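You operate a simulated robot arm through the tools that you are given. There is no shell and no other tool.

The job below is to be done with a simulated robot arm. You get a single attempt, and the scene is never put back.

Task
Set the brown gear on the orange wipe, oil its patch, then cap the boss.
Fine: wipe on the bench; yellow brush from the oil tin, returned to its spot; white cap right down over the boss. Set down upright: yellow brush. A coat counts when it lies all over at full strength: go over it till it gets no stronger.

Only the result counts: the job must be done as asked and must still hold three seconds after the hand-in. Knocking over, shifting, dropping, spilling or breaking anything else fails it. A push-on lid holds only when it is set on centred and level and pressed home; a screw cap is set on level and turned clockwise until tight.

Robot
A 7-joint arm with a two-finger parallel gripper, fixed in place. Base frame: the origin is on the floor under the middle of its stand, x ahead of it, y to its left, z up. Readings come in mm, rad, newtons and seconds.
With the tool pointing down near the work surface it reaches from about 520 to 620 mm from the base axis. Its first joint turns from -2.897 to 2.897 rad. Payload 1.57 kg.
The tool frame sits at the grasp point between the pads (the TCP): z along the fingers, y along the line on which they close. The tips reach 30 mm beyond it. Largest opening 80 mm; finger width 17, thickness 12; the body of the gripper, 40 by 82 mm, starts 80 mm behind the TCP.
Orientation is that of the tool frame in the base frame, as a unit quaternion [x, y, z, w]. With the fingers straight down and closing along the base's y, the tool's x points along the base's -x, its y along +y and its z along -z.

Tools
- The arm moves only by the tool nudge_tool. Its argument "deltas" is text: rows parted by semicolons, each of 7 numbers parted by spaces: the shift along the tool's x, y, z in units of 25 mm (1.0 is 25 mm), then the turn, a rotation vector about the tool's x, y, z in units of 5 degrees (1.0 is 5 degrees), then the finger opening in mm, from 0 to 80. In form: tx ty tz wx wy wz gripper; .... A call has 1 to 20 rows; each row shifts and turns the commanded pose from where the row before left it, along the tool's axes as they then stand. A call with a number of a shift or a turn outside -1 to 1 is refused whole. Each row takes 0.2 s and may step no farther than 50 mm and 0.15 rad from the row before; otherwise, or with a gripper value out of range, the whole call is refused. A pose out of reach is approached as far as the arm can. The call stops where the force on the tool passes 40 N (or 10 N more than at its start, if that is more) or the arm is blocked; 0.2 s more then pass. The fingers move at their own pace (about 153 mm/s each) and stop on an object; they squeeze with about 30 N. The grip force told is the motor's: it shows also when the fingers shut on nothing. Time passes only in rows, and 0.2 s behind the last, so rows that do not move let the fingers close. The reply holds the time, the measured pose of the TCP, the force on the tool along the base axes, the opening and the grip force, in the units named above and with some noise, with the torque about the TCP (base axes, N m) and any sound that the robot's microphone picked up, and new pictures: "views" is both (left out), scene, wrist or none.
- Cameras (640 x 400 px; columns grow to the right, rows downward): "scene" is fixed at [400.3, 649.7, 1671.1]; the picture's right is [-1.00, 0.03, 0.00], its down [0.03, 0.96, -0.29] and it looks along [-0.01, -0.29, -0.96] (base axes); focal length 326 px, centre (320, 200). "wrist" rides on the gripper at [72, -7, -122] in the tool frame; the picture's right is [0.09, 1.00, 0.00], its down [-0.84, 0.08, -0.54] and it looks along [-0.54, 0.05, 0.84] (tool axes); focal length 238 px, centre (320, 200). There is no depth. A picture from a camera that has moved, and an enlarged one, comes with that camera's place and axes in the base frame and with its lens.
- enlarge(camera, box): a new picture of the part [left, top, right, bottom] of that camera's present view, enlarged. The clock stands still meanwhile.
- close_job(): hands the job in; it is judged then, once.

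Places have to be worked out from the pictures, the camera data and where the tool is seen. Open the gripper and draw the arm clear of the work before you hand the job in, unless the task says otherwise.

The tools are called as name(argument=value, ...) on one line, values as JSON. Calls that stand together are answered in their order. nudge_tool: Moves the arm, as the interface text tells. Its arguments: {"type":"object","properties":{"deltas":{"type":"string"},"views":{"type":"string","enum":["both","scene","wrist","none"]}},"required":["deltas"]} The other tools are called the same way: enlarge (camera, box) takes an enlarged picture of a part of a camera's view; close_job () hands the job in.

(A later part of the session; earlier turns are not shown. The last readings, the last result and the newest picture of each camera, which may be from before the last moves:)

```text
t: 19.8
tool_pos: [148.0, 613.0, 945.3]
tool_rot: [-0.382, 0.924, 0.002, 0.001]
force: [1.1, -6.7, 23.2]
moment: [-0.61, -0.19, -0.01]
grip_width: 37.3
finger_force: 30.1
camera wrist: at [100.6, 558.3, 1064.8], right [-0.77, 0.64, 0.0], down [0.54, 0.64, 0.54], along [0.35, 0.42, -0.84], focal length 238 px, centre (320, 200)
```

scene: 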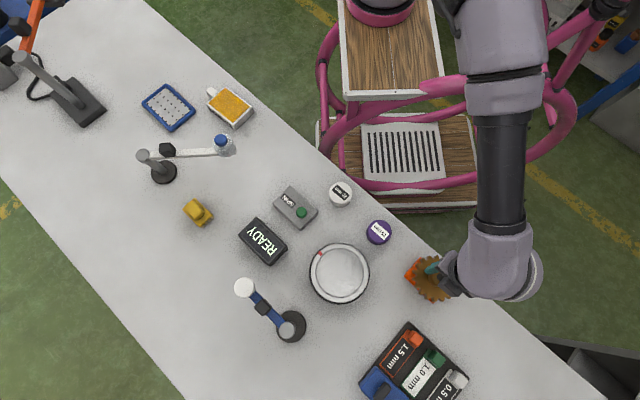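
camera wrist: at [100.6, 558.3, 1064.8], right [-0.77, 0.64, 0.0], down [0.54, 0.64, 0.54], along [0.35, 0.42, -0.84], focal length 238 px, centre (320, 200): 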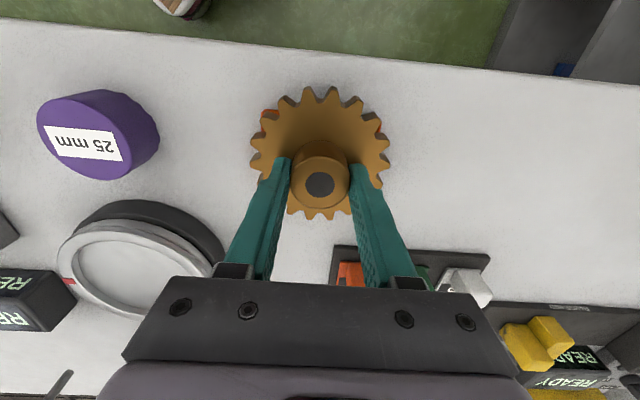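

Contact: the upward force is 23 N at z 945. I'll ease up 3 mm to take off the excess push, then check that the gear is resting before I release it.

nudge_tool(deltas="0 0 -0.1 0 0 0 30;0 0 0 0 0 0 30", views="wrist")

enlarge(camera="wrist", box=[230, 70, 410, 230])

enlarge(camera="scene", box=[380, 230, 500, 310])

```text
t: 20.4
tool_pos: [147.5, 615.2, 944.7]
tool_rot: [-0.384, 0.924, 0.001, 0.0]
force: [1.4, 5.4, 14.1]
moment: [0.12, -0.14, 0.05]
grip_width: 37.5
finger_force: 29.6
camera wrist: at [100.5, 558.3, 1064.8], right [-0.77, 0.64, 0.0], down [0.54, 0.65, 0.54], along [0.35, 0.42, -0.84], focal length 238 px, centre (320, 200)
```

wrist: 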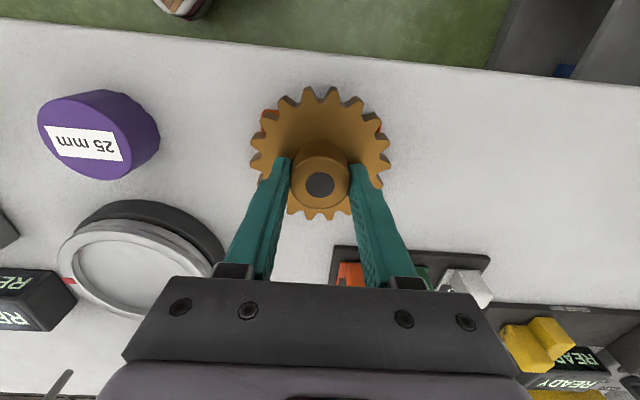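

```text
2.50 times, centred on (320, 150) of wrist
camera zoom: at [100.5, 558.3, 1064.8], right [-0.77, 0.64, 0.0], down [0.54, 0.65, 0.54], along [0.35, 0.42, -0.84], focal length 596 px, centre (320, 325)
```

zoom: 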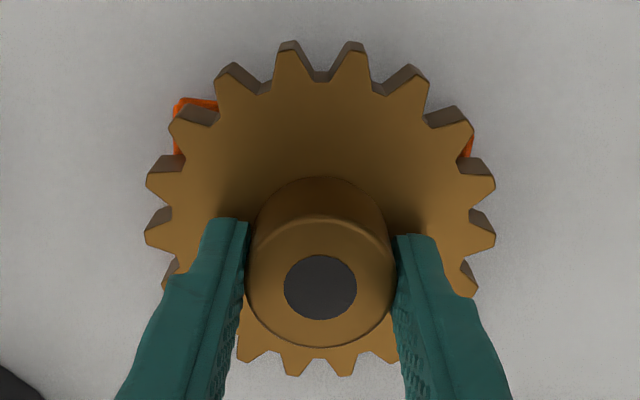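

```text
5.00 times, centred on (440, 270) of scene
camera zoom: at [400.3, 649.7, 1671.1], right [-1.0, 0.03, 0.0], down [0.03, 0.96, -0.29], along [-0.01, -0.29, -0.96], focal length 1630 px, centre (-280, -150)
```

zoom: 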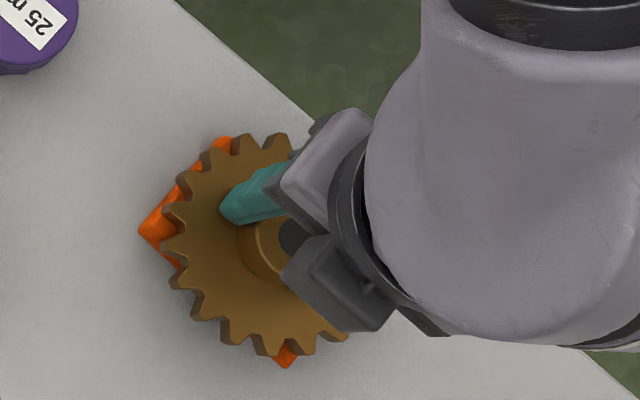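

nudge_tool(deltas="0 0 -0.06 0 0 0 30;0 0 0 0 0 0 30", views="none")

```text
t: 21.0
tool_pos: [147.0, 614.7, 944.5]
tool_rot: [-0.382, 0.924, -0.001, -0.001]
force: [0.0, 3.2, 1.5]
moment: [0.27, 0.07, 0.0]
grip_width: 37.2
finger_force: 29.2
```

The push is down to 1.5 N and the gear is resting on the wipe. I'll open the fingers and rise straight up.

nudge_tool(deltas="0 0 0 0 0 0 44;0 0 0 0 0 0 60;0 0 0 0 0 0 80;0 0 -0.6 0 0 0 80;0 0 -1 0 0 0 80;0 0 -1 0 0 0 80", views="both")

enlarge(camera="wrist", box=[230, 40, 410, 190])

enlarge(camera="scene", box=[380, 230, 500, 310])

```text
t: 22.4
tool_pos: [146.5, 615.3, 1012.4]
tool_rot: [-0.383, 0.924, 0.0, 0.0]
force: [-0.3, -0.5, -0.8]
moment: [0.01, 0.03, 0.02]
grip_width: 80.0
finger_force: 0.1
camera wrist: at [101.2, 559.5, 1132.2], right [-0.77, 0.64, 0.0], down [0.54, 0.65, 0.54], along [0.35, 0.42, -0.84], focal length 238 px, centre (320, 200)
```

scene: 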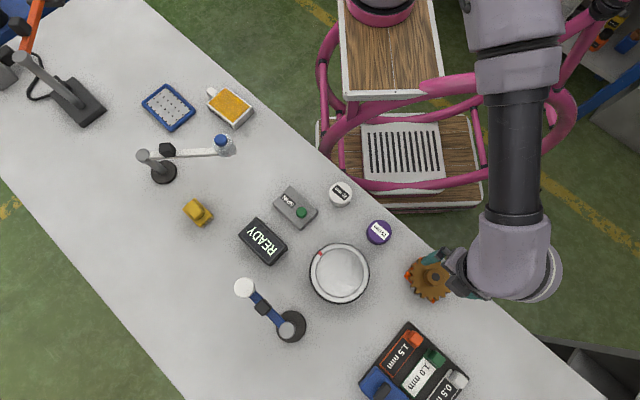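
wrist: 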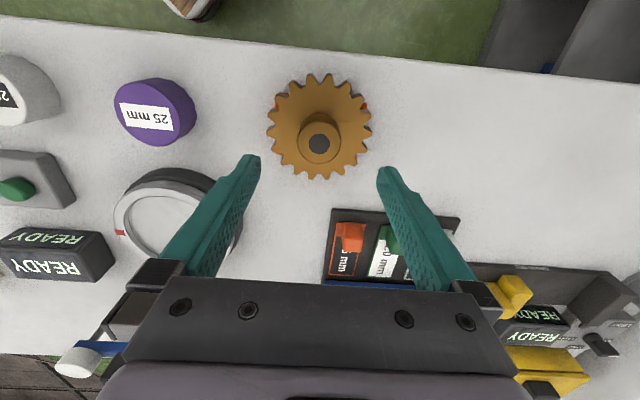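

```text
2.67 times, centred on (320, 115) of wrist
camera zoom: at [101.2, 559.5, 1132.2], right [-0.77, 0.64, 0.0], down [0.54, 0.65, 0.54], along [0.35, 0.42, -0.84], focal length 636 px, centre (320, 427)
```

zoom: 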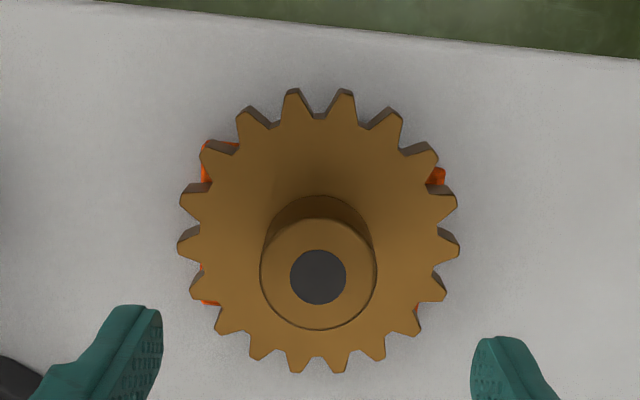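

```text
5.00 times, centred on (440, 270) of scene
camera zoom: at [400.3, 649.7, 1671.1], right [-1.0, 0.03, 0.0], down [0.03, 0.96, -0.29], along [-0.01, -0.29, -0.96], focal length 1630 px, centre (-280, -150)
```

zoom: 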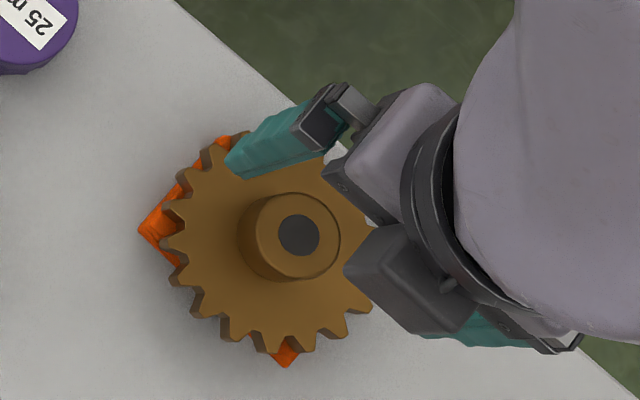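

The gear sits centred on the wipe with all four orange corners showing around it, and the boss centre is near (145.5, 612.3) with its top at about z 936. Next I'll rise and travel to the yellow brush.

nudge_tool(deltas="0 0 -1 0 0 0 80;0 0 -1 0 0 0 80;0 0 -1 0 0 0 80;0 0 -1 0 0 0 80;-0.5 -0.975 0 0 0 0 80;-0.5 -0.975 0 0 0 0 80;-0.5 -0.975 0 0 0 0 80;-0.5 -0.975 0 0 0 0 80;-0.5 -0.975 0 0 0 0 80;-0.5 -0.975 0 0 0 0 80;-0.5 -0.975 0 0 0 0 80;-0.5 -0.975 0 0 0 0 80;-0.5 -0.975 0 0 0 0 80;-0.5 -0.975 0 0 0 0 80;-0.5 -0.975 0 0 0 0 80;-0.5 -0.975 0 0 0 0 80;-0.5 -0.975 0 0 0 0 80;-0.5 -0.975 0 0 0 0 80;-0.5 -0.975 0 0 0 0 80;-0.5 -0.975 0 0 0 0 80", views="none")

nudge_tool(deltas="-0.5 -0.975 0 0 0 0 80;-0.5 -0.975 0 0 0 0 80;-0.5 -0.975 0 0 0 0 80;-0.5 -0.975 0 0 0 0 80;-0.4 -0.9 0 0 0 0 80;0 0 1 0 0 0 80", views="both")

```text
t: 26.6
tool_pos: [564.4, 479.6, 1110.4]
tool_rot: [-0.384, 0.923, 0.0, 0.0]
force: [-0.7, 1.3, 0.5]
moment: [-0.01, -0.05, -0.02]
grip_width: 79.8
finger_force: 0.1
```

```text
t: 28.0
tool_pos: [693.6, 437.4, 1086.3]
tool_rot: [-0.383, 0.924, 0.0, 0.0]
force: [0.1, -0.6, -0.1]
moment: [0.0, -0.01, 0.02]
grip_width: 80.5
finger_force: 0.0
camera wrist: at [647.1, 381.3, 1206.4], right [-0.77, 0.64, 0.0], down [0.54, 0.65, 0.54], along [0.35, 0.42, -0.84], focal length 238 px, centre (320, 200)
```

scene: 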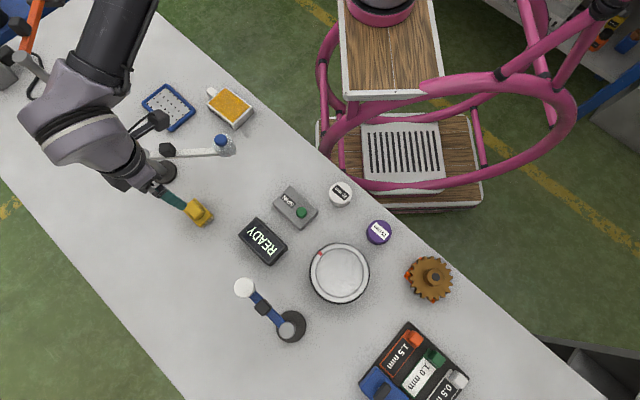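
wrist: 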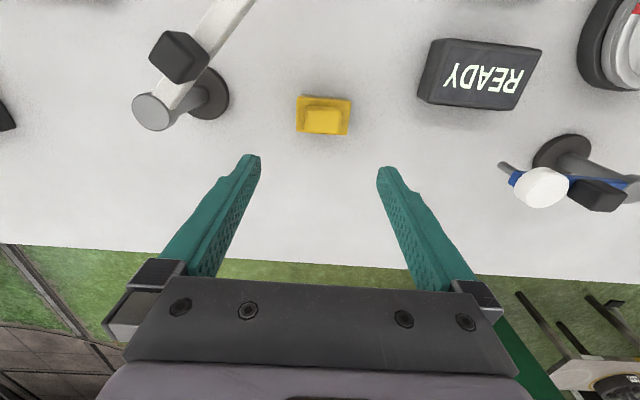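

enlarge(camera="wrist", box=[270, 70, 380, 150])

enlarge(camera="scene", box=[165, 180, 235, 240])

enlarge(camera="scene", box=[400, 245, 460, 310])

```text
5.00 times, centred on (325, 110) of wrist
camera zoom: at [647.1, 381.3, 1206.4], right [-0.77, 0.64, 0.0], down [0.54, 0.65, 0.54], along [0.35, 0.42, -0.84], focal length 1192 px, centre (295, 650)
```

zoom: 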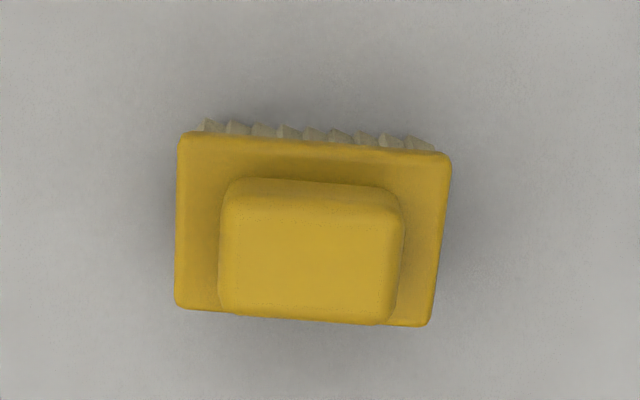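

```text
6.67 times, centred on (200, 210) of scene
camera zoom: at [400.3, 649.7, 1671.1], right [-1.0, 0.03, 0.0], down [0.03, 0.96, -0.29], along [-0.01, -0.29, -0.96], focal length 2173 px, centre (1120, 133)
```

zoom: 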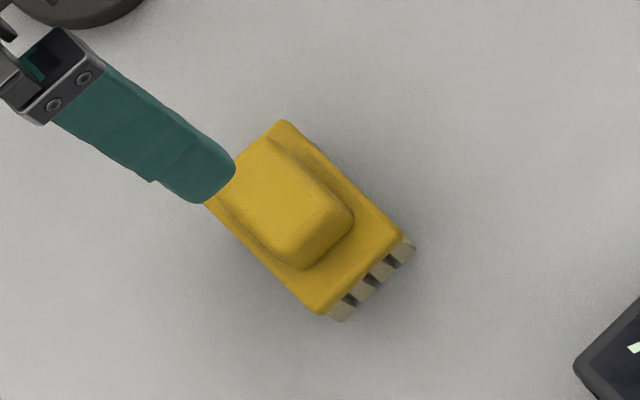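

```text
6.15 times, centred on (430, 278) of scene
camera zoom: at [400.3, 649.7, 1671.1], right [-1.0, 0.03, 0.0], down [0.03, 0.96, -0.29], along [-0.01, -0.29, -0.96], focal length 2006 px, centre (-357, -277)
```

zoom: 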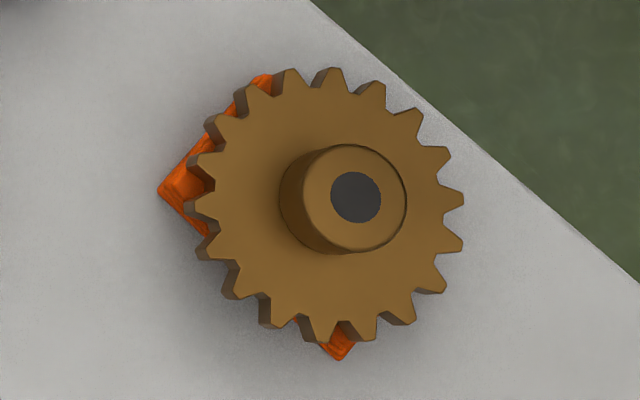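

The brush's long axis is parallel to the tool's y axis. Its handle block is about 46 by 30 mm on a 70 by 47 mm plate, and its centre is about 3 mm off in both x and y. I'll correct for that and descend to just above the handle.

nudge_tool(deltas="-0.12 0.14 0.8 0 0 0 80;0 0 1 0 0 0 80;0 0 1 0 0 0 80;0 0 1 0 0 0 80", views="both")

enlarge(camera="wrist", box=[230, 70, 410, 200])

```text
t: 29.0
tool_pos: [692.9, 441.2, 991.1]
tool_rot: [-0.382, 0.924, 0.0, 0.0]
force: [0.3, -0.7, 0.2]
moment: [-0.02, -0.02, 0.02]
grip_width: 80.2
finger_force: 0.1
camera wrist: at [646.9, 385.6, 1111.7], right [-0.77, 0.64, 0.0], down [0.54, 0.65, 0.54], along [0.35, 0.42, -0.84], focal length 238 px, centre (320, 200)
```

scene: 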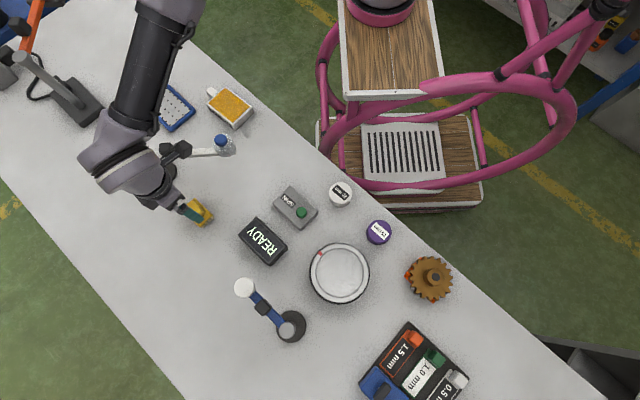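
wrist: 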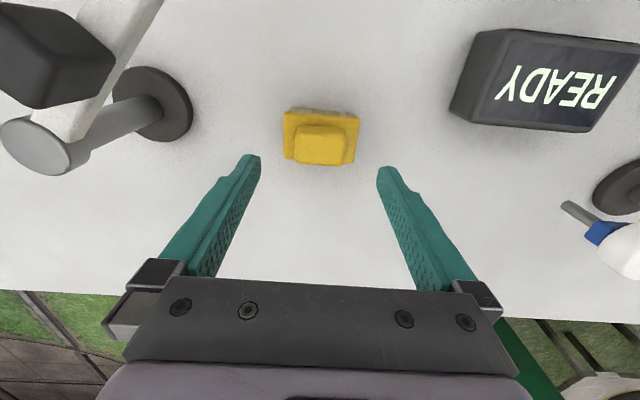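

```text
3.08 times, centred on (320, 135) of wrist
camera zoom: at [646.9, 385.6, 1111.7], right [-0.77, 0.64, 0.0], down [0.54, 0.65, 0.54], along [0.35, 0.42, -0.84], focal length 733 px, centre (320, 400)
```

zoom: 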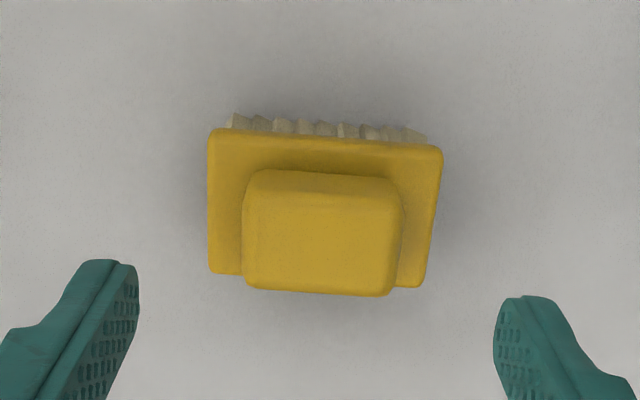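

I'm centred to within a few mm but the handle height is uncertain (905–923). The open fingers straddle the whole plate, so I'll go down another 35 mm and measure again.

nudge_tool(deltas="0 0 0.7 0 0 0 80;0 0 0.7 0 0 0 80", views="wrist")

enlarge(camera="wrist", box=[230, 90, 410, 220])

enlarge(camera="scene", box=[160, 170, 240, 240])

```text
t: 29.6
tool_pos: [692.0, 440.6, 956.0]
tool_rot: [-0.383, 0.924, 0.0, 0.0]
force: [0.1, 0.5, 0.3]
moment: [0.01, -0.02, 0.0]
grip_width: 79.9
finger_force: 0.0
camera wrist: at [645.6, 385.1, 1077.0], right [-0.77, 0.64, 0.0], down [0.54, 0.65, 0.54], along [0.35, 0.42, -0.84], focal length 238 px, centre (320, 200)
```

wrist: 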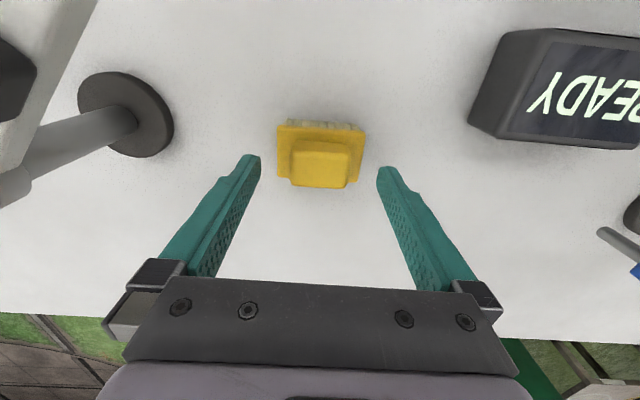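

```text
3.08 times, centred on (320, 155) of wrist
camera zoom: at [645.6, 385.1, 1077.0], right [-0.77, 0.64, 0.0], down [0.54, 0.65, 0.54], along [0.35, 0.42, -0.84], focal length 733 px, centre (320, 338)
```

zoom: 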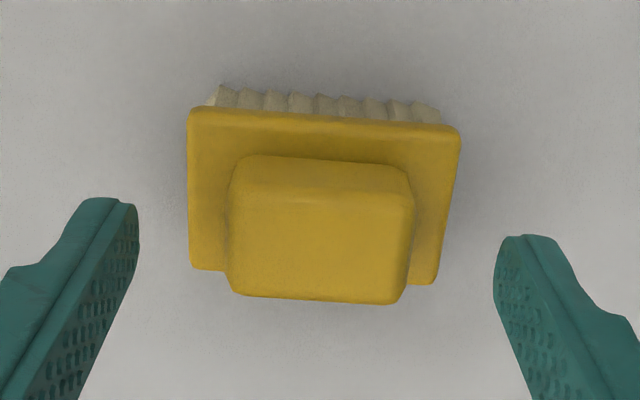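

```text
5.71 times, centred on (200, 205) of scene
camera zoom: at [400.3, 649.7, 1671.1], right [-1.0, 0.03, 0.0], down [0.03, 0.96, -0.29], along [-0.01, -0.29, -0.96], focal length 1863 px, centre (1006, 171)
```

zoom: 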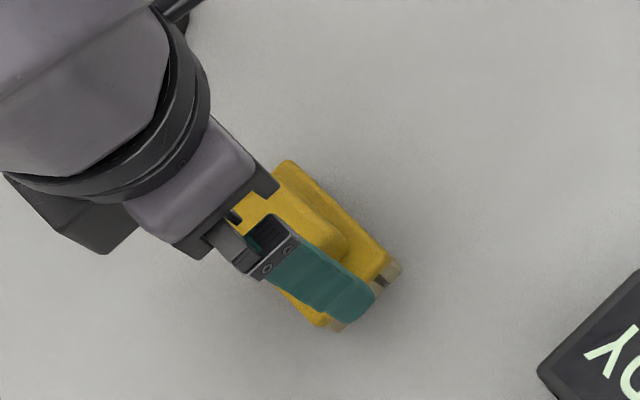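

The brush is centred under the tool to within about 1 mm, with the plate top near z 897 and the handle top near 920. I'll lower so the tips are about 6 mm above the plate and close on the handle.

nudge_tool(deltas="-0.03 0 0.5 0 0 0 80;0 0 0.42 0 0 0 80;0 0 0 0 0 0 66;0 0 0 0 0 0 52;0 0 0 0 0 0 40;0 0 0 0 0 0 36;0 0 0 0 0 0 36", views="both")

enlarge(camera="wrist", box=[230, 90, 410, 220])

```text
t: 31.2
tool_pos: [691.4, 440.4, 933.8]
tool_rot: [-0.383, 0.924, 0.0, 0.0]
force: [0.0, 0.2, 0.2]
moment: [0.02, -0.04, 0.01]
grip_width: 65.2
finger_force: 30.1
camera wrist: at [645.9, 385.6, 1053.6], right [-0.77, 0.64, 0.0], down [0.54, 0.65, 0.54], along [0.35, 0.42, -0.84], focal length 238 px, centre (320, 200)
```

scene: 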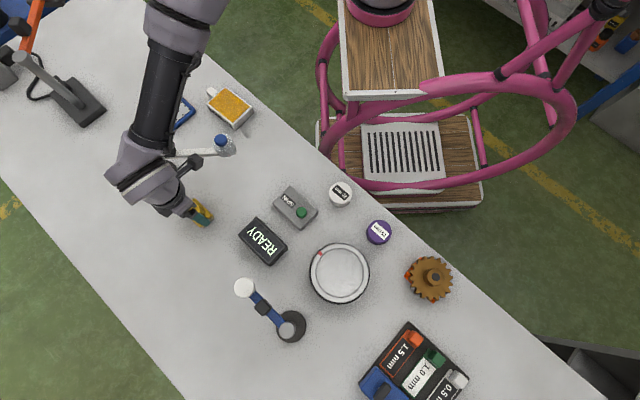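
wrist: 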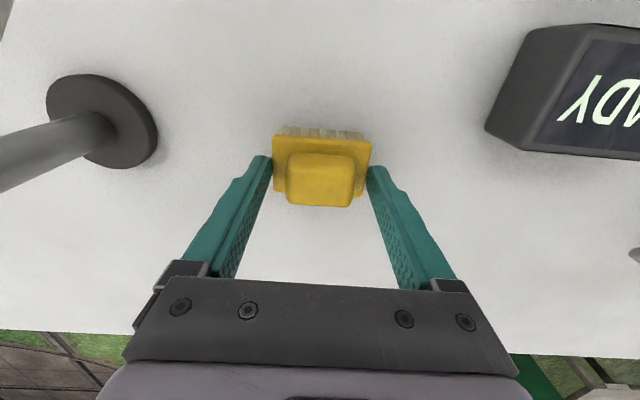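

```text
3.08 times, centred on (320, 155) of wrist
camera zoom: at [645.9, 385.6, 1053.6], right [-0.77, 0.64, 0.0], down [0.54, 0.65, 0.54], along [0.35, 0.42, -0.84], focal length 733 px, centre (320, 338)
```

zoom: 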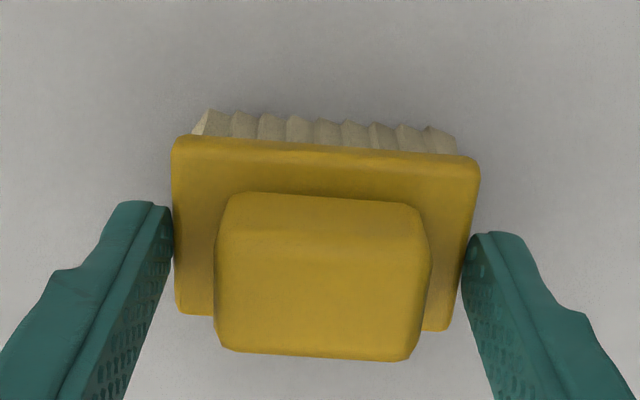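

The grip stopped at 65.2 mm, so the fingers caught the plate edges and the plate must be higher than I judged (top at about 906). I'll reopen, rise about 9 mm, and close on the handle proper.

nudge_tool(deltas="0 0 0 0 0 0 72;0 0 0 0 0 0 80;0 0 -0.36 0 0 0 80;0 0 0 0 0 0 66;0 0 0 0 0 0 52;0 0 0 0 0 0 40;0 0 0 0 0 0 36;0 0 0 0 0 0 36", views="both")

enlarge(camera="wrist", box=[230, 90, 410, 220])

```text
t: 33.0
tool_pos: [692.2, 440.1, 943.8]
tool_rot: [-0.383, 0.924, 0.0, -0.001]
force: [0.2, 1.1, 1.8]
moment: [0.01, -0.02, 0.04]
grip_width: 41.1
finger_force: 29.8
camera wrist: at [646.4, 385.0, 1063.3], right [-0.77, 0.64, 0.0], down [0.54, 0.65, 0.54], along [0.35, 0.42, -0.84], focal length 238 px, centre (320, 200)
```

scene: 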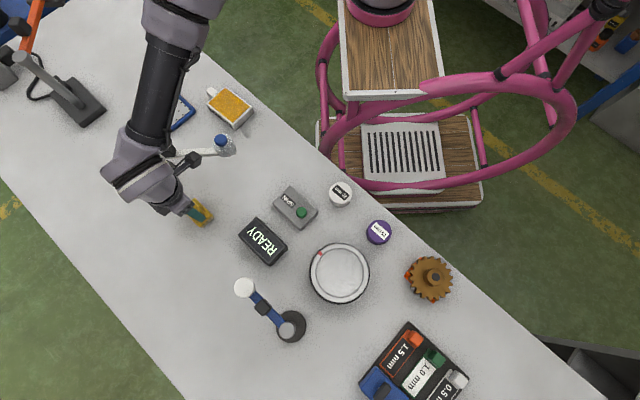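
wrist: 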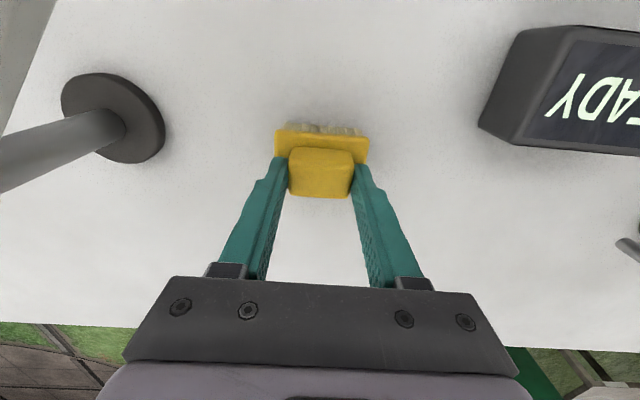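

```text
3.08 times, centred on (320, 155) of wrist
camera zoom: at [646.4, 385.0, 1063.3], right [-0.77, 0.64, 0.0], down [0.54, 0.65, 0.54], along [0.35, 0.42, -0.84], focal length 733 px, centre (320, 338)
```

zoom: 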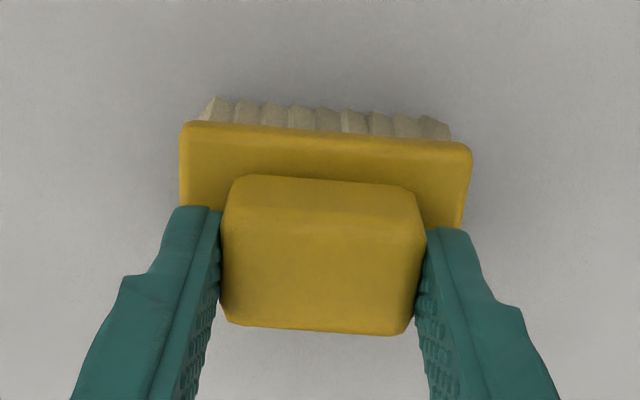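

I have the handle at 41.1 mm with TCP z = 943.8 while the brush stands on the bench, and I'll use (692, 440, 943.8) to return it. The bottle on the stand tops out near z 1038, so I'll lift to about 1160 before going to the oil tin.

nudge_tool(deltas="0 0 -0.2 0 0 0 36;0 0 -0.5 0 0 0 36;0 0 -1 0 0 0 36;0 0 -1 0 0 0 36;0 0 -1 0 0 0 36;0 0 -1 0 0 0 36;0 0 -1 0 0 0 36;0 0 -1 0 0 0 36;0 0 -1 0 0 0 36;0 0 -1 0 0 0 36", views="both")

```text
t: 35.2
tool_pos: [692.1, 441.2, 1158.5]
tool_rot: [-0.383, 0.924, -0.001, 0.0]
force: [-0.5, 0.7, -0.8]
moment: [-0.01, 0.02, -0.04]
grip_width: 41.3
finger_force: 29.7
camera wrist: at [644.7, 385.8, 1278.8], right [-0.77, 0.64, 0.0], down [0.54, 0.65, 0.54], along [0.35, 0.42, -0.84], focal length 238 px, centre (320, 200)
```

scene: 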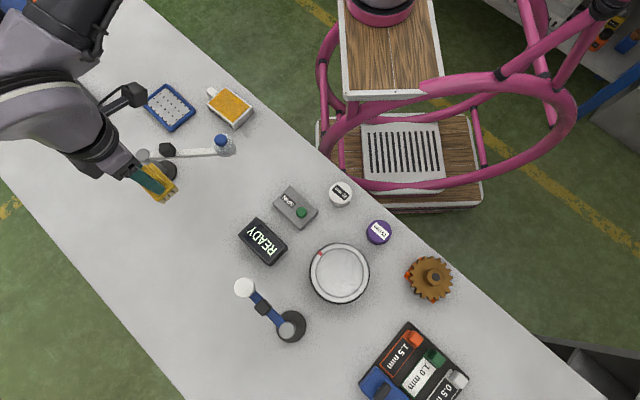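
wrist: 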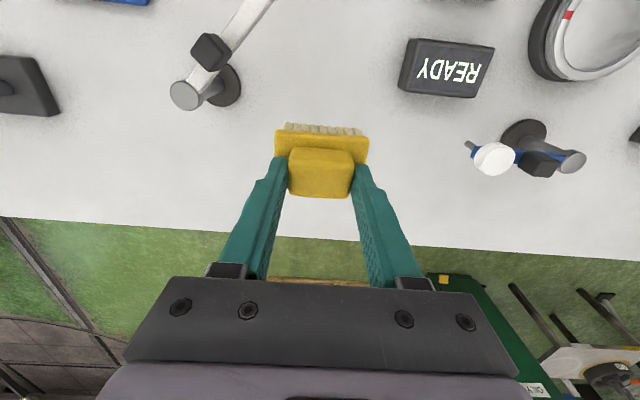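

The brush is lifted and level. I'll move over toward the oil tin near (628, 146) at this height.

nudge_tool(deltas="0.92 -0.59 0 0 0 0 36;0.92 -0.59 0 0 0 0 36;0.92 -0.59 0 0 0 0 36;0.92 -0.59 0 0 0 0 36;0.92 -0.59 0 0 0 0 36;0.92 -0.59 0 0 0 0 36;0.92 -0.59 0 0 0 0 36;0.92 -0.59 0 0 0 0 36;0.92 -0.59 0 0 0 0 36;0.92 -0.59 0 0 0 0 36;0.92 -0.59 0 0 0 0 36", views="both")

enlarge(camera="wrist", box=[240, 40, 420, 200])

enlarge(camera="scene", box=[190, 70, 270, 150])

```text
t: 37.6
tool_pos: [628.2, 145.4, 1159.7]
tool_rot: [-0.382, 0.924, -0.001, 0.0]
force: [1.4, -0.7, -0.3]
moment: [-0.04, -0.02, 0.02]
grip_width: 41.0
finger_force: 29.7
camera wrist: at [581.1, 90.2, 1280.6], right [-0.77, 0.64, 0.0], down [0.54, 0.65, 0.54], along [0.35, 0.42, -0.84], focal length 238 px, centre (320, 200)
```

scene: 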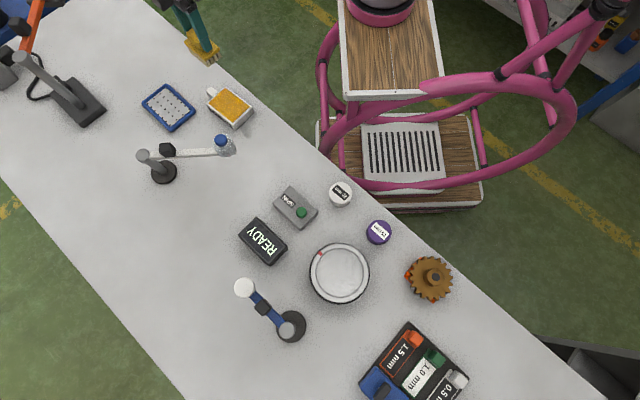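
wrist: 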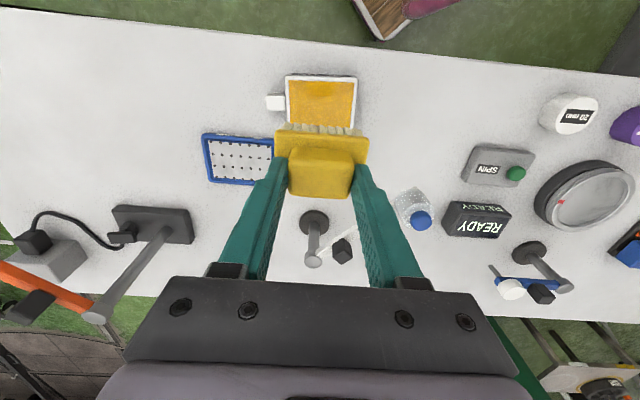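

```text
2.50 times, centred on (330, 120) of wrist
camera zoom: at [581.1, 90.2, 1280.6], right [-0.77, 0.64, 0.0], down [0.54, 0.65, 0.54], along [0.35, 0.42, -0.84], focal length 596 px, centre (295, 400)
```

zoom: 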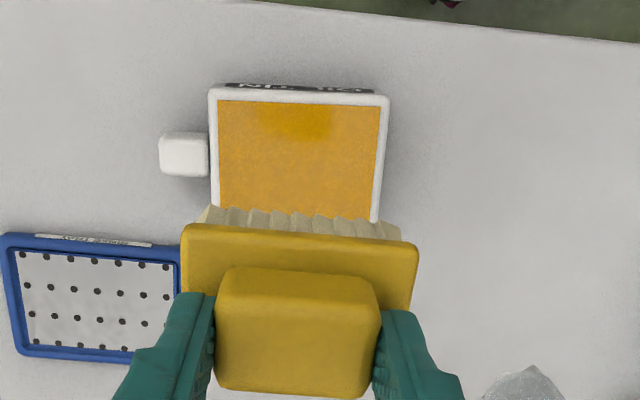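

```text
5.00 times, centred on (230, 110) of scene
camera zoom: at [400.3, 649.7, 1671.1], right [-1.0, 0.03, 0.0], down [0.03, 0.96, -0.29], along [-0.01, -0.29, -0.96], focal length 1630 px, centre (770, 650)
```

zoom: 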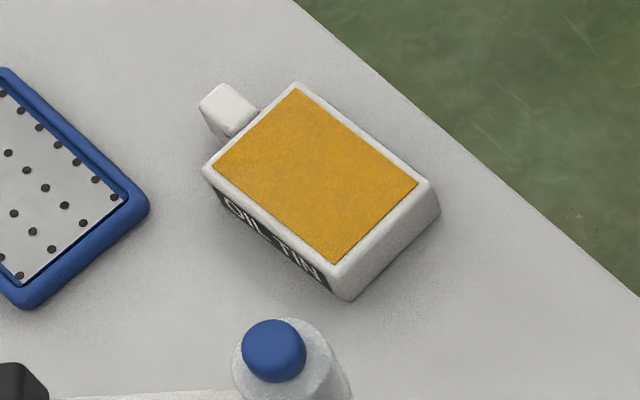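

The pad is centred near (627, 146), about 93 by 64 mm, and almost exactly under the brush, whose 65 by 43 mm bristles will fit with margin. I'll descend to just above it.

nudge_tool(deltas="0 0 1 0 0 0 36;0 0 1 0 0 0 36;0 0 1 0 0 0 36;0 0 1 0 0 0 36;0 0 1 0 0 0 36;0 0 0.8 0 0 0 36", views="both")

enlarge(camera="wrist", box=[230, 70, 410, 220])

enlarge(camera="scene", box=[180, 60, 270, 150])

```text
t: 39.0
tool_pos: [630.7, 148.1, 1014.1]
tool_rot: [-0.383, 0.924, 0.0, 0.0]
force: [-0.1, -0.3, -0.9]
moment: [0.02, 0.0, 0.03]
grip_width: 40.7
finger_force: 30.4
camera wrist: at [583.0, 92.7, 1135.1], right [-0.77, 0.64, 0.0], down [0.54, 0.65, 0.54], along [0.35, 0.42, -0.84], focal length 238 px, centre (320, 200)
```

scene: 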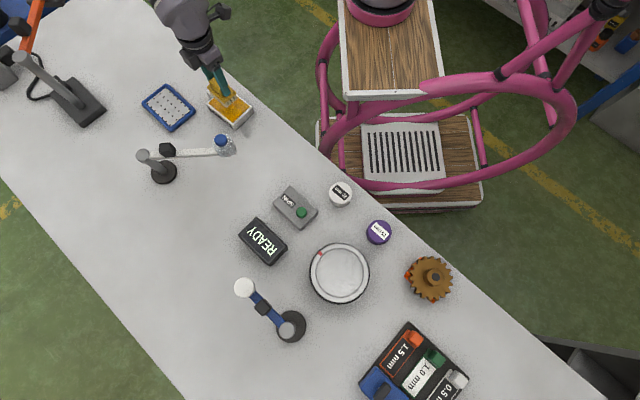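
wrist: 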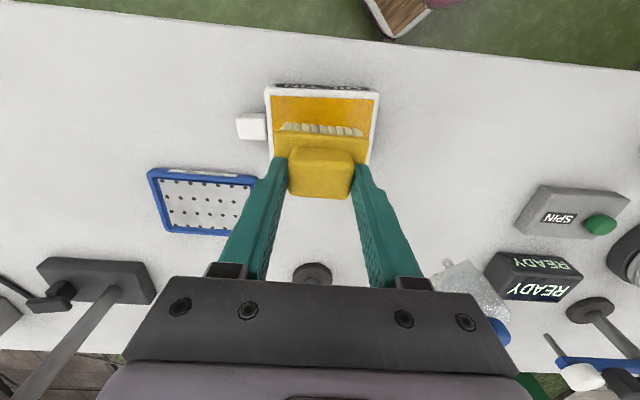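

```text
2.67 times, centred on (320, 145) of wrist
camera zoom: at [583.0, 92.7, 1135.1], right [-0.77, 0.64, 0.0], down [0.54, 0.65, 0.54], along [0.35, 0.42, -0.84], focal length 636 px, centre (320, 347)
```

zoom: 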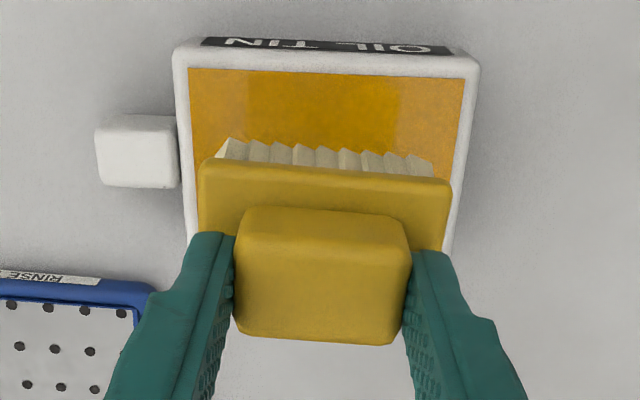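

```text
4.44 times, centred on (225, 105) of scene
camera zoom: at [400.3, 649.7, 1671.1], right [-1.0, 0.03, 0.0], down [0.03, 0.96, -0.29], along [-0.01, -0.29, -0.96], focal length 1449 px, centre (742, 622)
```

zoom: 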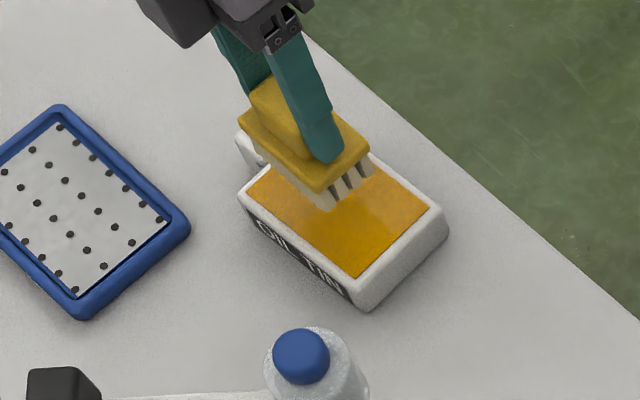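

The brush is over the pad, needing about a 3.5 mm shift toward the robot. I'll correct that and lower to near contact.

nudge_tool(deltas="0.14 0.05 0.4 0 0 0 36;0 0 0.4 0 0 0 36;0 0 0.12 0 0 0 36", views="both")

enlarge(camera="scene", box=[180, 60, 270, 150])

```text
t: 39.8
tool_pos: [625.4, 146.3, 992.0]
tool_rot: [-0.383, 0.924, 0.001, 0.0]
force: [-0.6, -0.6, -0.2]
moment: [0.02, -0.01, 0.03]
grip_width: 41.1
finger_force: 30.0
camera wrist: at [579.6, 90.7, 1111.9], right [-0.77, 0.64, 0.0], down [0.54, 0.65, 0.54], along [0.35, 0.42, -0.84], focal length 238 px, centre (320, 200)
```

scene: 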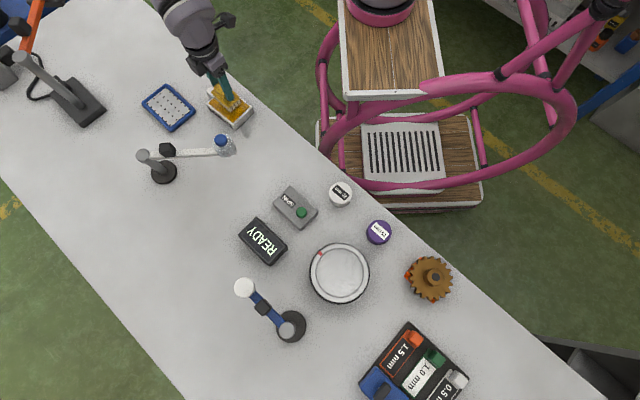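
wrist: 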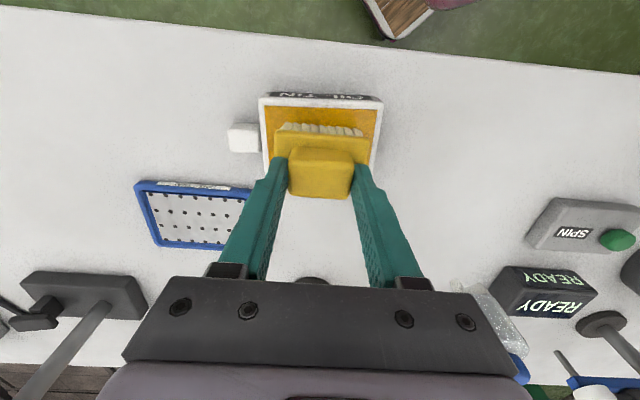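

```text
4.44 times, centred on (225, 105) of scene
camera zoom: at [400.3, 649.7, 1671.1], right [-1.0, 0.03, 0.0], down [0.03, 0.96, -0.29], along [-0.01, -0.29, -0.96], focal length 1449 px, centre (742, 622)
```

zoom: 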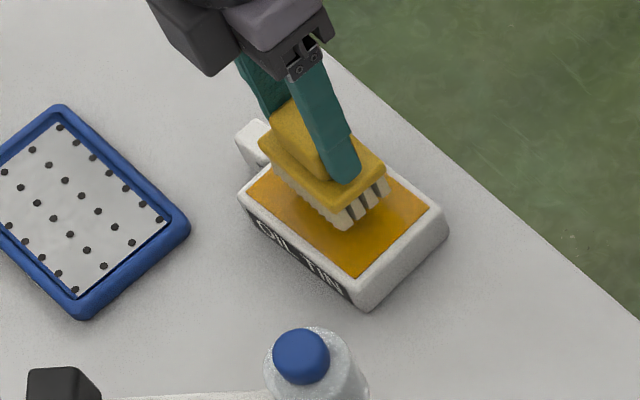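

nudge_tool(deltas="0 0 0.1 0 0 0 36;0 0 0.1 0 0 0 36;0 0 0.08 0 0 0 36", views="wrist")

enlarge(camera="scene", box=[190, 70, 260, 130])

```text
t: 40.6
tool_pos: [624.7, 145.7, 984.0]
tool_rot: [-0.383, 0.924, 0.001, 0.001]
force: [-0.4, -0.1, -1.3]
moment: [0.01, 0.03, -0.01]
grip_width: 41.0
finger_force: 29.7
camera wrist: at [578.7, 90.6, 1104.2], right [-0.77, 0.64, 0.0], down [0.54, 0.65, 0.54], along [0.35, 0.42, -0.84], focal length 238 px, centre (320, 200)
```

wrist: 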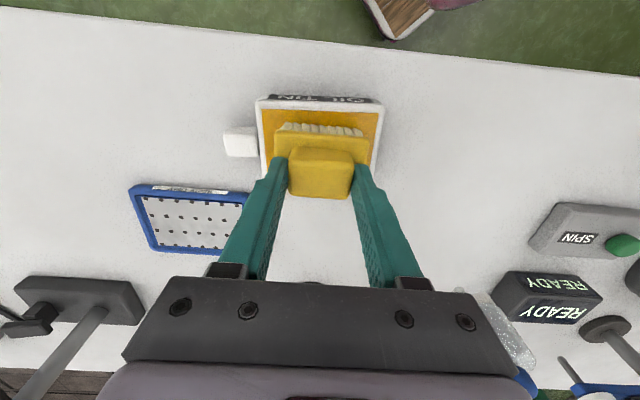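

```text
6.67 times, centred on (225, 100) of scene
camera zoom: at [400.3, 649.7, 1671.1], right [-1.0, 0.03, 0.0], down [0.03, 0.96, -0.29], along [-0.01, -0.29, -0.96], focal length 2173 px, centre (953, 867)
```

zoom: 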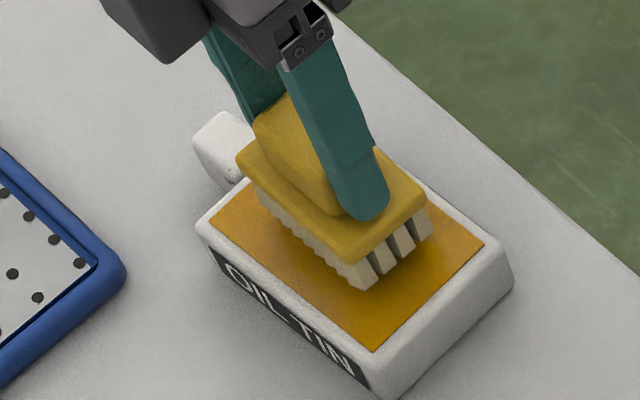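

No contact yet. I'll keep going down in small steps.

nudge_tool(deltas="0 0 0.08 0 0 0 36;0 0 0.08 0 0 0 36;0 0 0.08 0 0 0 36", views="none")

enlarge(camera="scene", box=[190, 70, 260, 130])

```text
t: 41.4
tool_pos: [624.1, 145.7, 977.9]
tool_rot: [-0.383, 0.924, 0.0, 0.0]
force: [-0.4, 0.7, -0.9]
moment: [-0.01, -0.02, -0.03]
grip_width: 41.0
finger_force: 29.7
```

```text
6.67 times, centred on (225, 100) of scene
camera zoom: at [400.3, 649.7, 1671.1], right [-1.0, 0.03, 0.0], down [0.03, 0.96, -0.29], along [-0.01, -0.29, -0.96], focal length 2173 px, centre (953, 867)
```

zoom: 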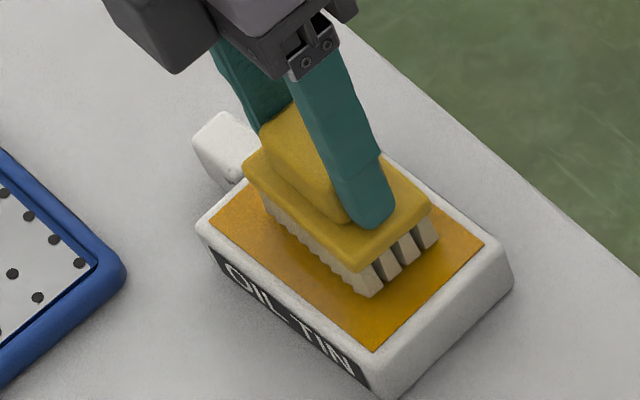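

nudge_tool(deltas="-0.08 0 0.08 0 0 0 36;0 0 0.08 0 0 0 36;0 0 0.06 0 0 0 36", views="none")

enlarge(camera="scene", box=[190, 70, 260, 130])

```text
t: 42.2
tool_pos: [625.7, 147.1, 972.9]
tool_rot: [-0.383, 0.924, 0.001, -0.001]
force: [-2.7, -1.4, 12.0]
moment: [-0.13, 0.25, 0.03]
grip_width: 40.8
finger_force: 29.6
```

```text
6.67 times, centred on (225, 100) of scene
camera zoom: at [400.3, 649.7, 1671.1], right [-1.0, 0.03, 0.0], down [0.03, 0.96, -0.29], along [-0.01, -0.29, -0.96], focal length 2173 px, centre (953, 867)
```

zoom: 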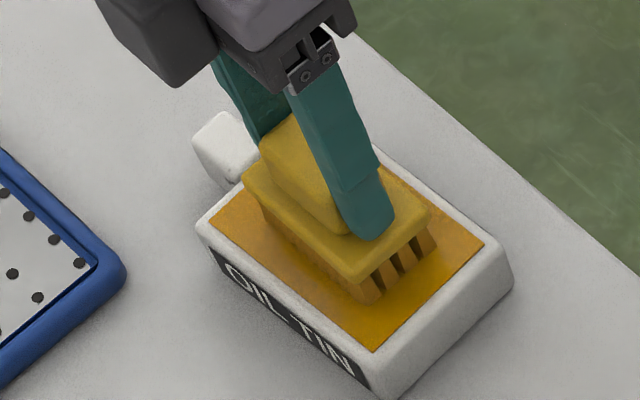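

Contact at 12 N and the bristles have turned oil-coloured, so the brush is loaded. I'll hold briefly, lift straight up, and carry it to the gear.

nudge_tool(deltas="0 0 0 0 0 0 36;0 0 0 0 0 0 36;0 0 -0.2 0 0 0 36;0 0 -0.5 0 0 0 36;0 0 -1 0 0 0 36;0 0 -1 0 0 0 36;0 0 -1 0 0 0 36;0 0 -1 0 0 0 36;0 0 -0.8 0 0 0 36", views="both")

enlarge(camera="scene", box=[190, 60, 260, 130])

```text
t: 44.2
tool_pos: [624.9, 148.8, 1110.9]
tool_rot: [-0.383, 0.924, 0.0, 0.0]
force: [0.1, -0.1, -1.6]
moment: [0.01, 0.02, 0.0]
grip_width: 41.1
finger_force: 29.7
camera wrist: at [579.4, 93.0, 1231.7], right [-0.77, 0.64, 0.0], down [0.54, 0.65, 0.54], along [0.35, 0.42, -0.84], focal length 238 px, centre (320, 200)
```

scene: 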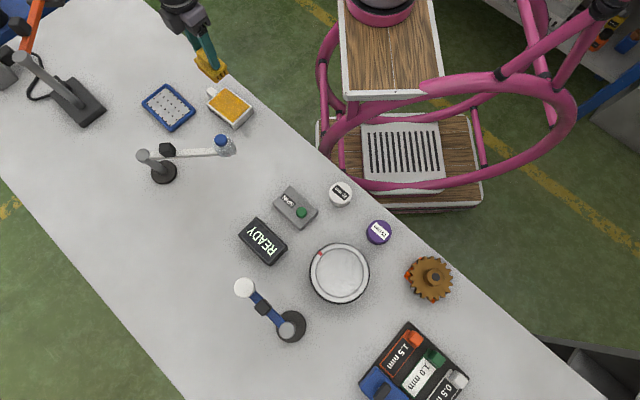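
wrist: 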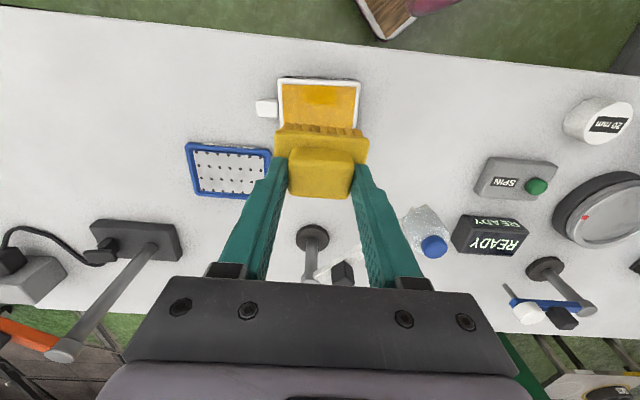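

```text
5.71 times, centred on (225, 95) of scene
camera zoom: at [400.3, 649.7, 1671.1], right [-1.0, 0.03, 0.0], down [0.03, 0.96, -0.29], along [-0.01, -0.29, -0.96], focal length 1863 px, centre (863, 800)
```

zoom: 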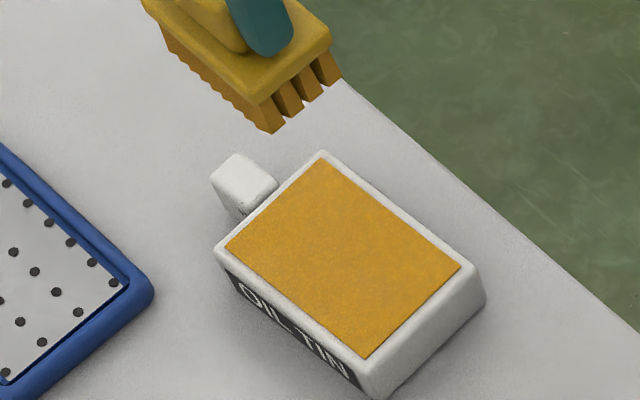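

The bristles are coated and the tin hasn't moved. I'll travel along the bench to the gear.

nudge_tool(deltas="0.016 0.99 0 0 0 0 36;0.016 0.99 0 0 0 0 36;0.016 0.99 0 0 0 0 36;0.016 0.99 0 0 0 0 36;0.016 0.99 0 0 0 0 36;0.016 0.99 0 0 0 0 36;0.016 0.99 0 0 0 0 36;0.016 0.99 0 0 0 0 36;0.016 0.99 0 0 0 0 36;0.016 0.99 0 0 0 0 36;0.016 0.99 0 0 0 0 36;0.016 0.99 0 0 0 0 36;0.016 0.99 0 0 0 0 36;0.016 0.99 0 0 0 0 36;0.016 0.99 0 0 0 0 36;0.016 0.99 0 0 0 0 36;0.016 0.99 0 0 0 0 36;0.016 0.99 0 0 0 0 36;0.016 0.99 0 0 0 0 36;0.016 0.99 0 0 0 0 36", views="none")

nudge_tool(deltas="0.016 0.99 0 0 0 0 36;0.016 0.99 0 0 0 0 36;0.016 0.99 0 0 0 0 36;0.016 0.99 0 0 0 0 36;0.016 0.99 0 0 0 0 36;0.016 0.99 0 0 0 0 36", views="both")

enlarge(camera="scene", box=[390, 220, 490, 310])

```text
t: 48.4
tool_pos: [272.4, 493.1, 1110.5]
tool_rot: [-0.383, 0.924, 0.0, 0.0]
force: [-0.7, 0.1, -0.6]
moment: [0.01, 0.02, 0.01]
grip_width: 41.4
finger_force: 30.0
```

```text
t: 49.8
tool_pos: [164.4, 595.6, 1109.6]
tool_rot: [-0.382, 0.924, 0.0, -0.001]
force: [-1.0, 0.2, -1.3]
moment: [0.01, -0.01, -0.01]
grip_width: 40.9
finger_force: 30.2
camera wrist: at [117.1, 540.6, 1229.7], right [-0.77, 0.64, 0.0], down [0.54, 0.65, 0.54], along [0.35, 0.42, -0.84], focal length 238 px, centre (320, 200)
```

scene: 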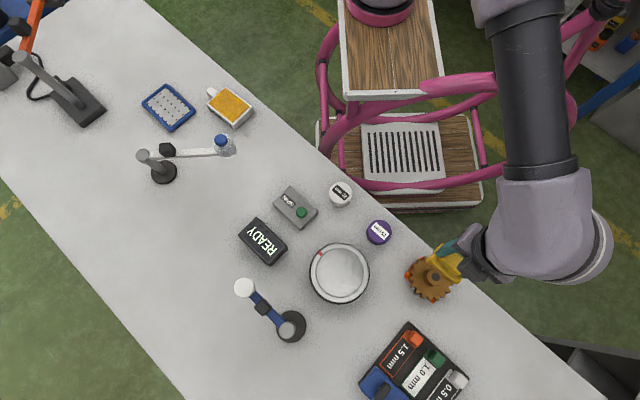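
wrist: 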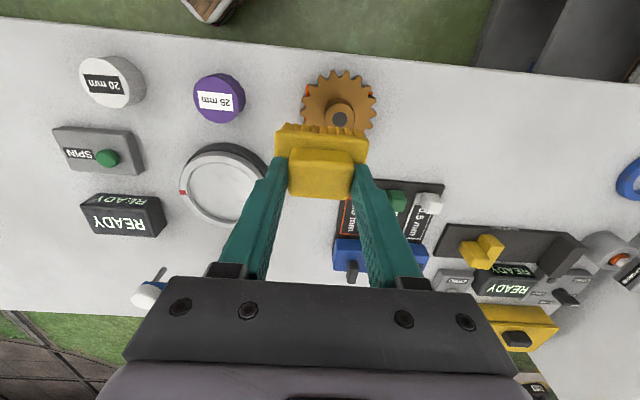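

```text
4.44 times, centred on (440, 265) of scene
camera zoom: at [400.3, 649.7, 1671.1], right [-1.0, 0.03, 0.0], down [0.03, 0.96, -0.29], along [-0.01, -0.29, -0.96], focal length 1449 px, centre (-213, -89)
```

zoom: 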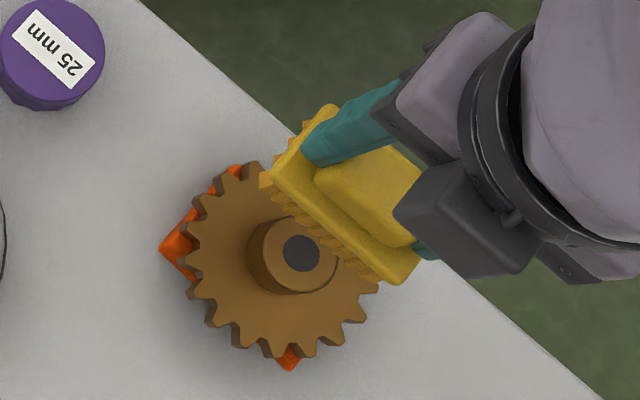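

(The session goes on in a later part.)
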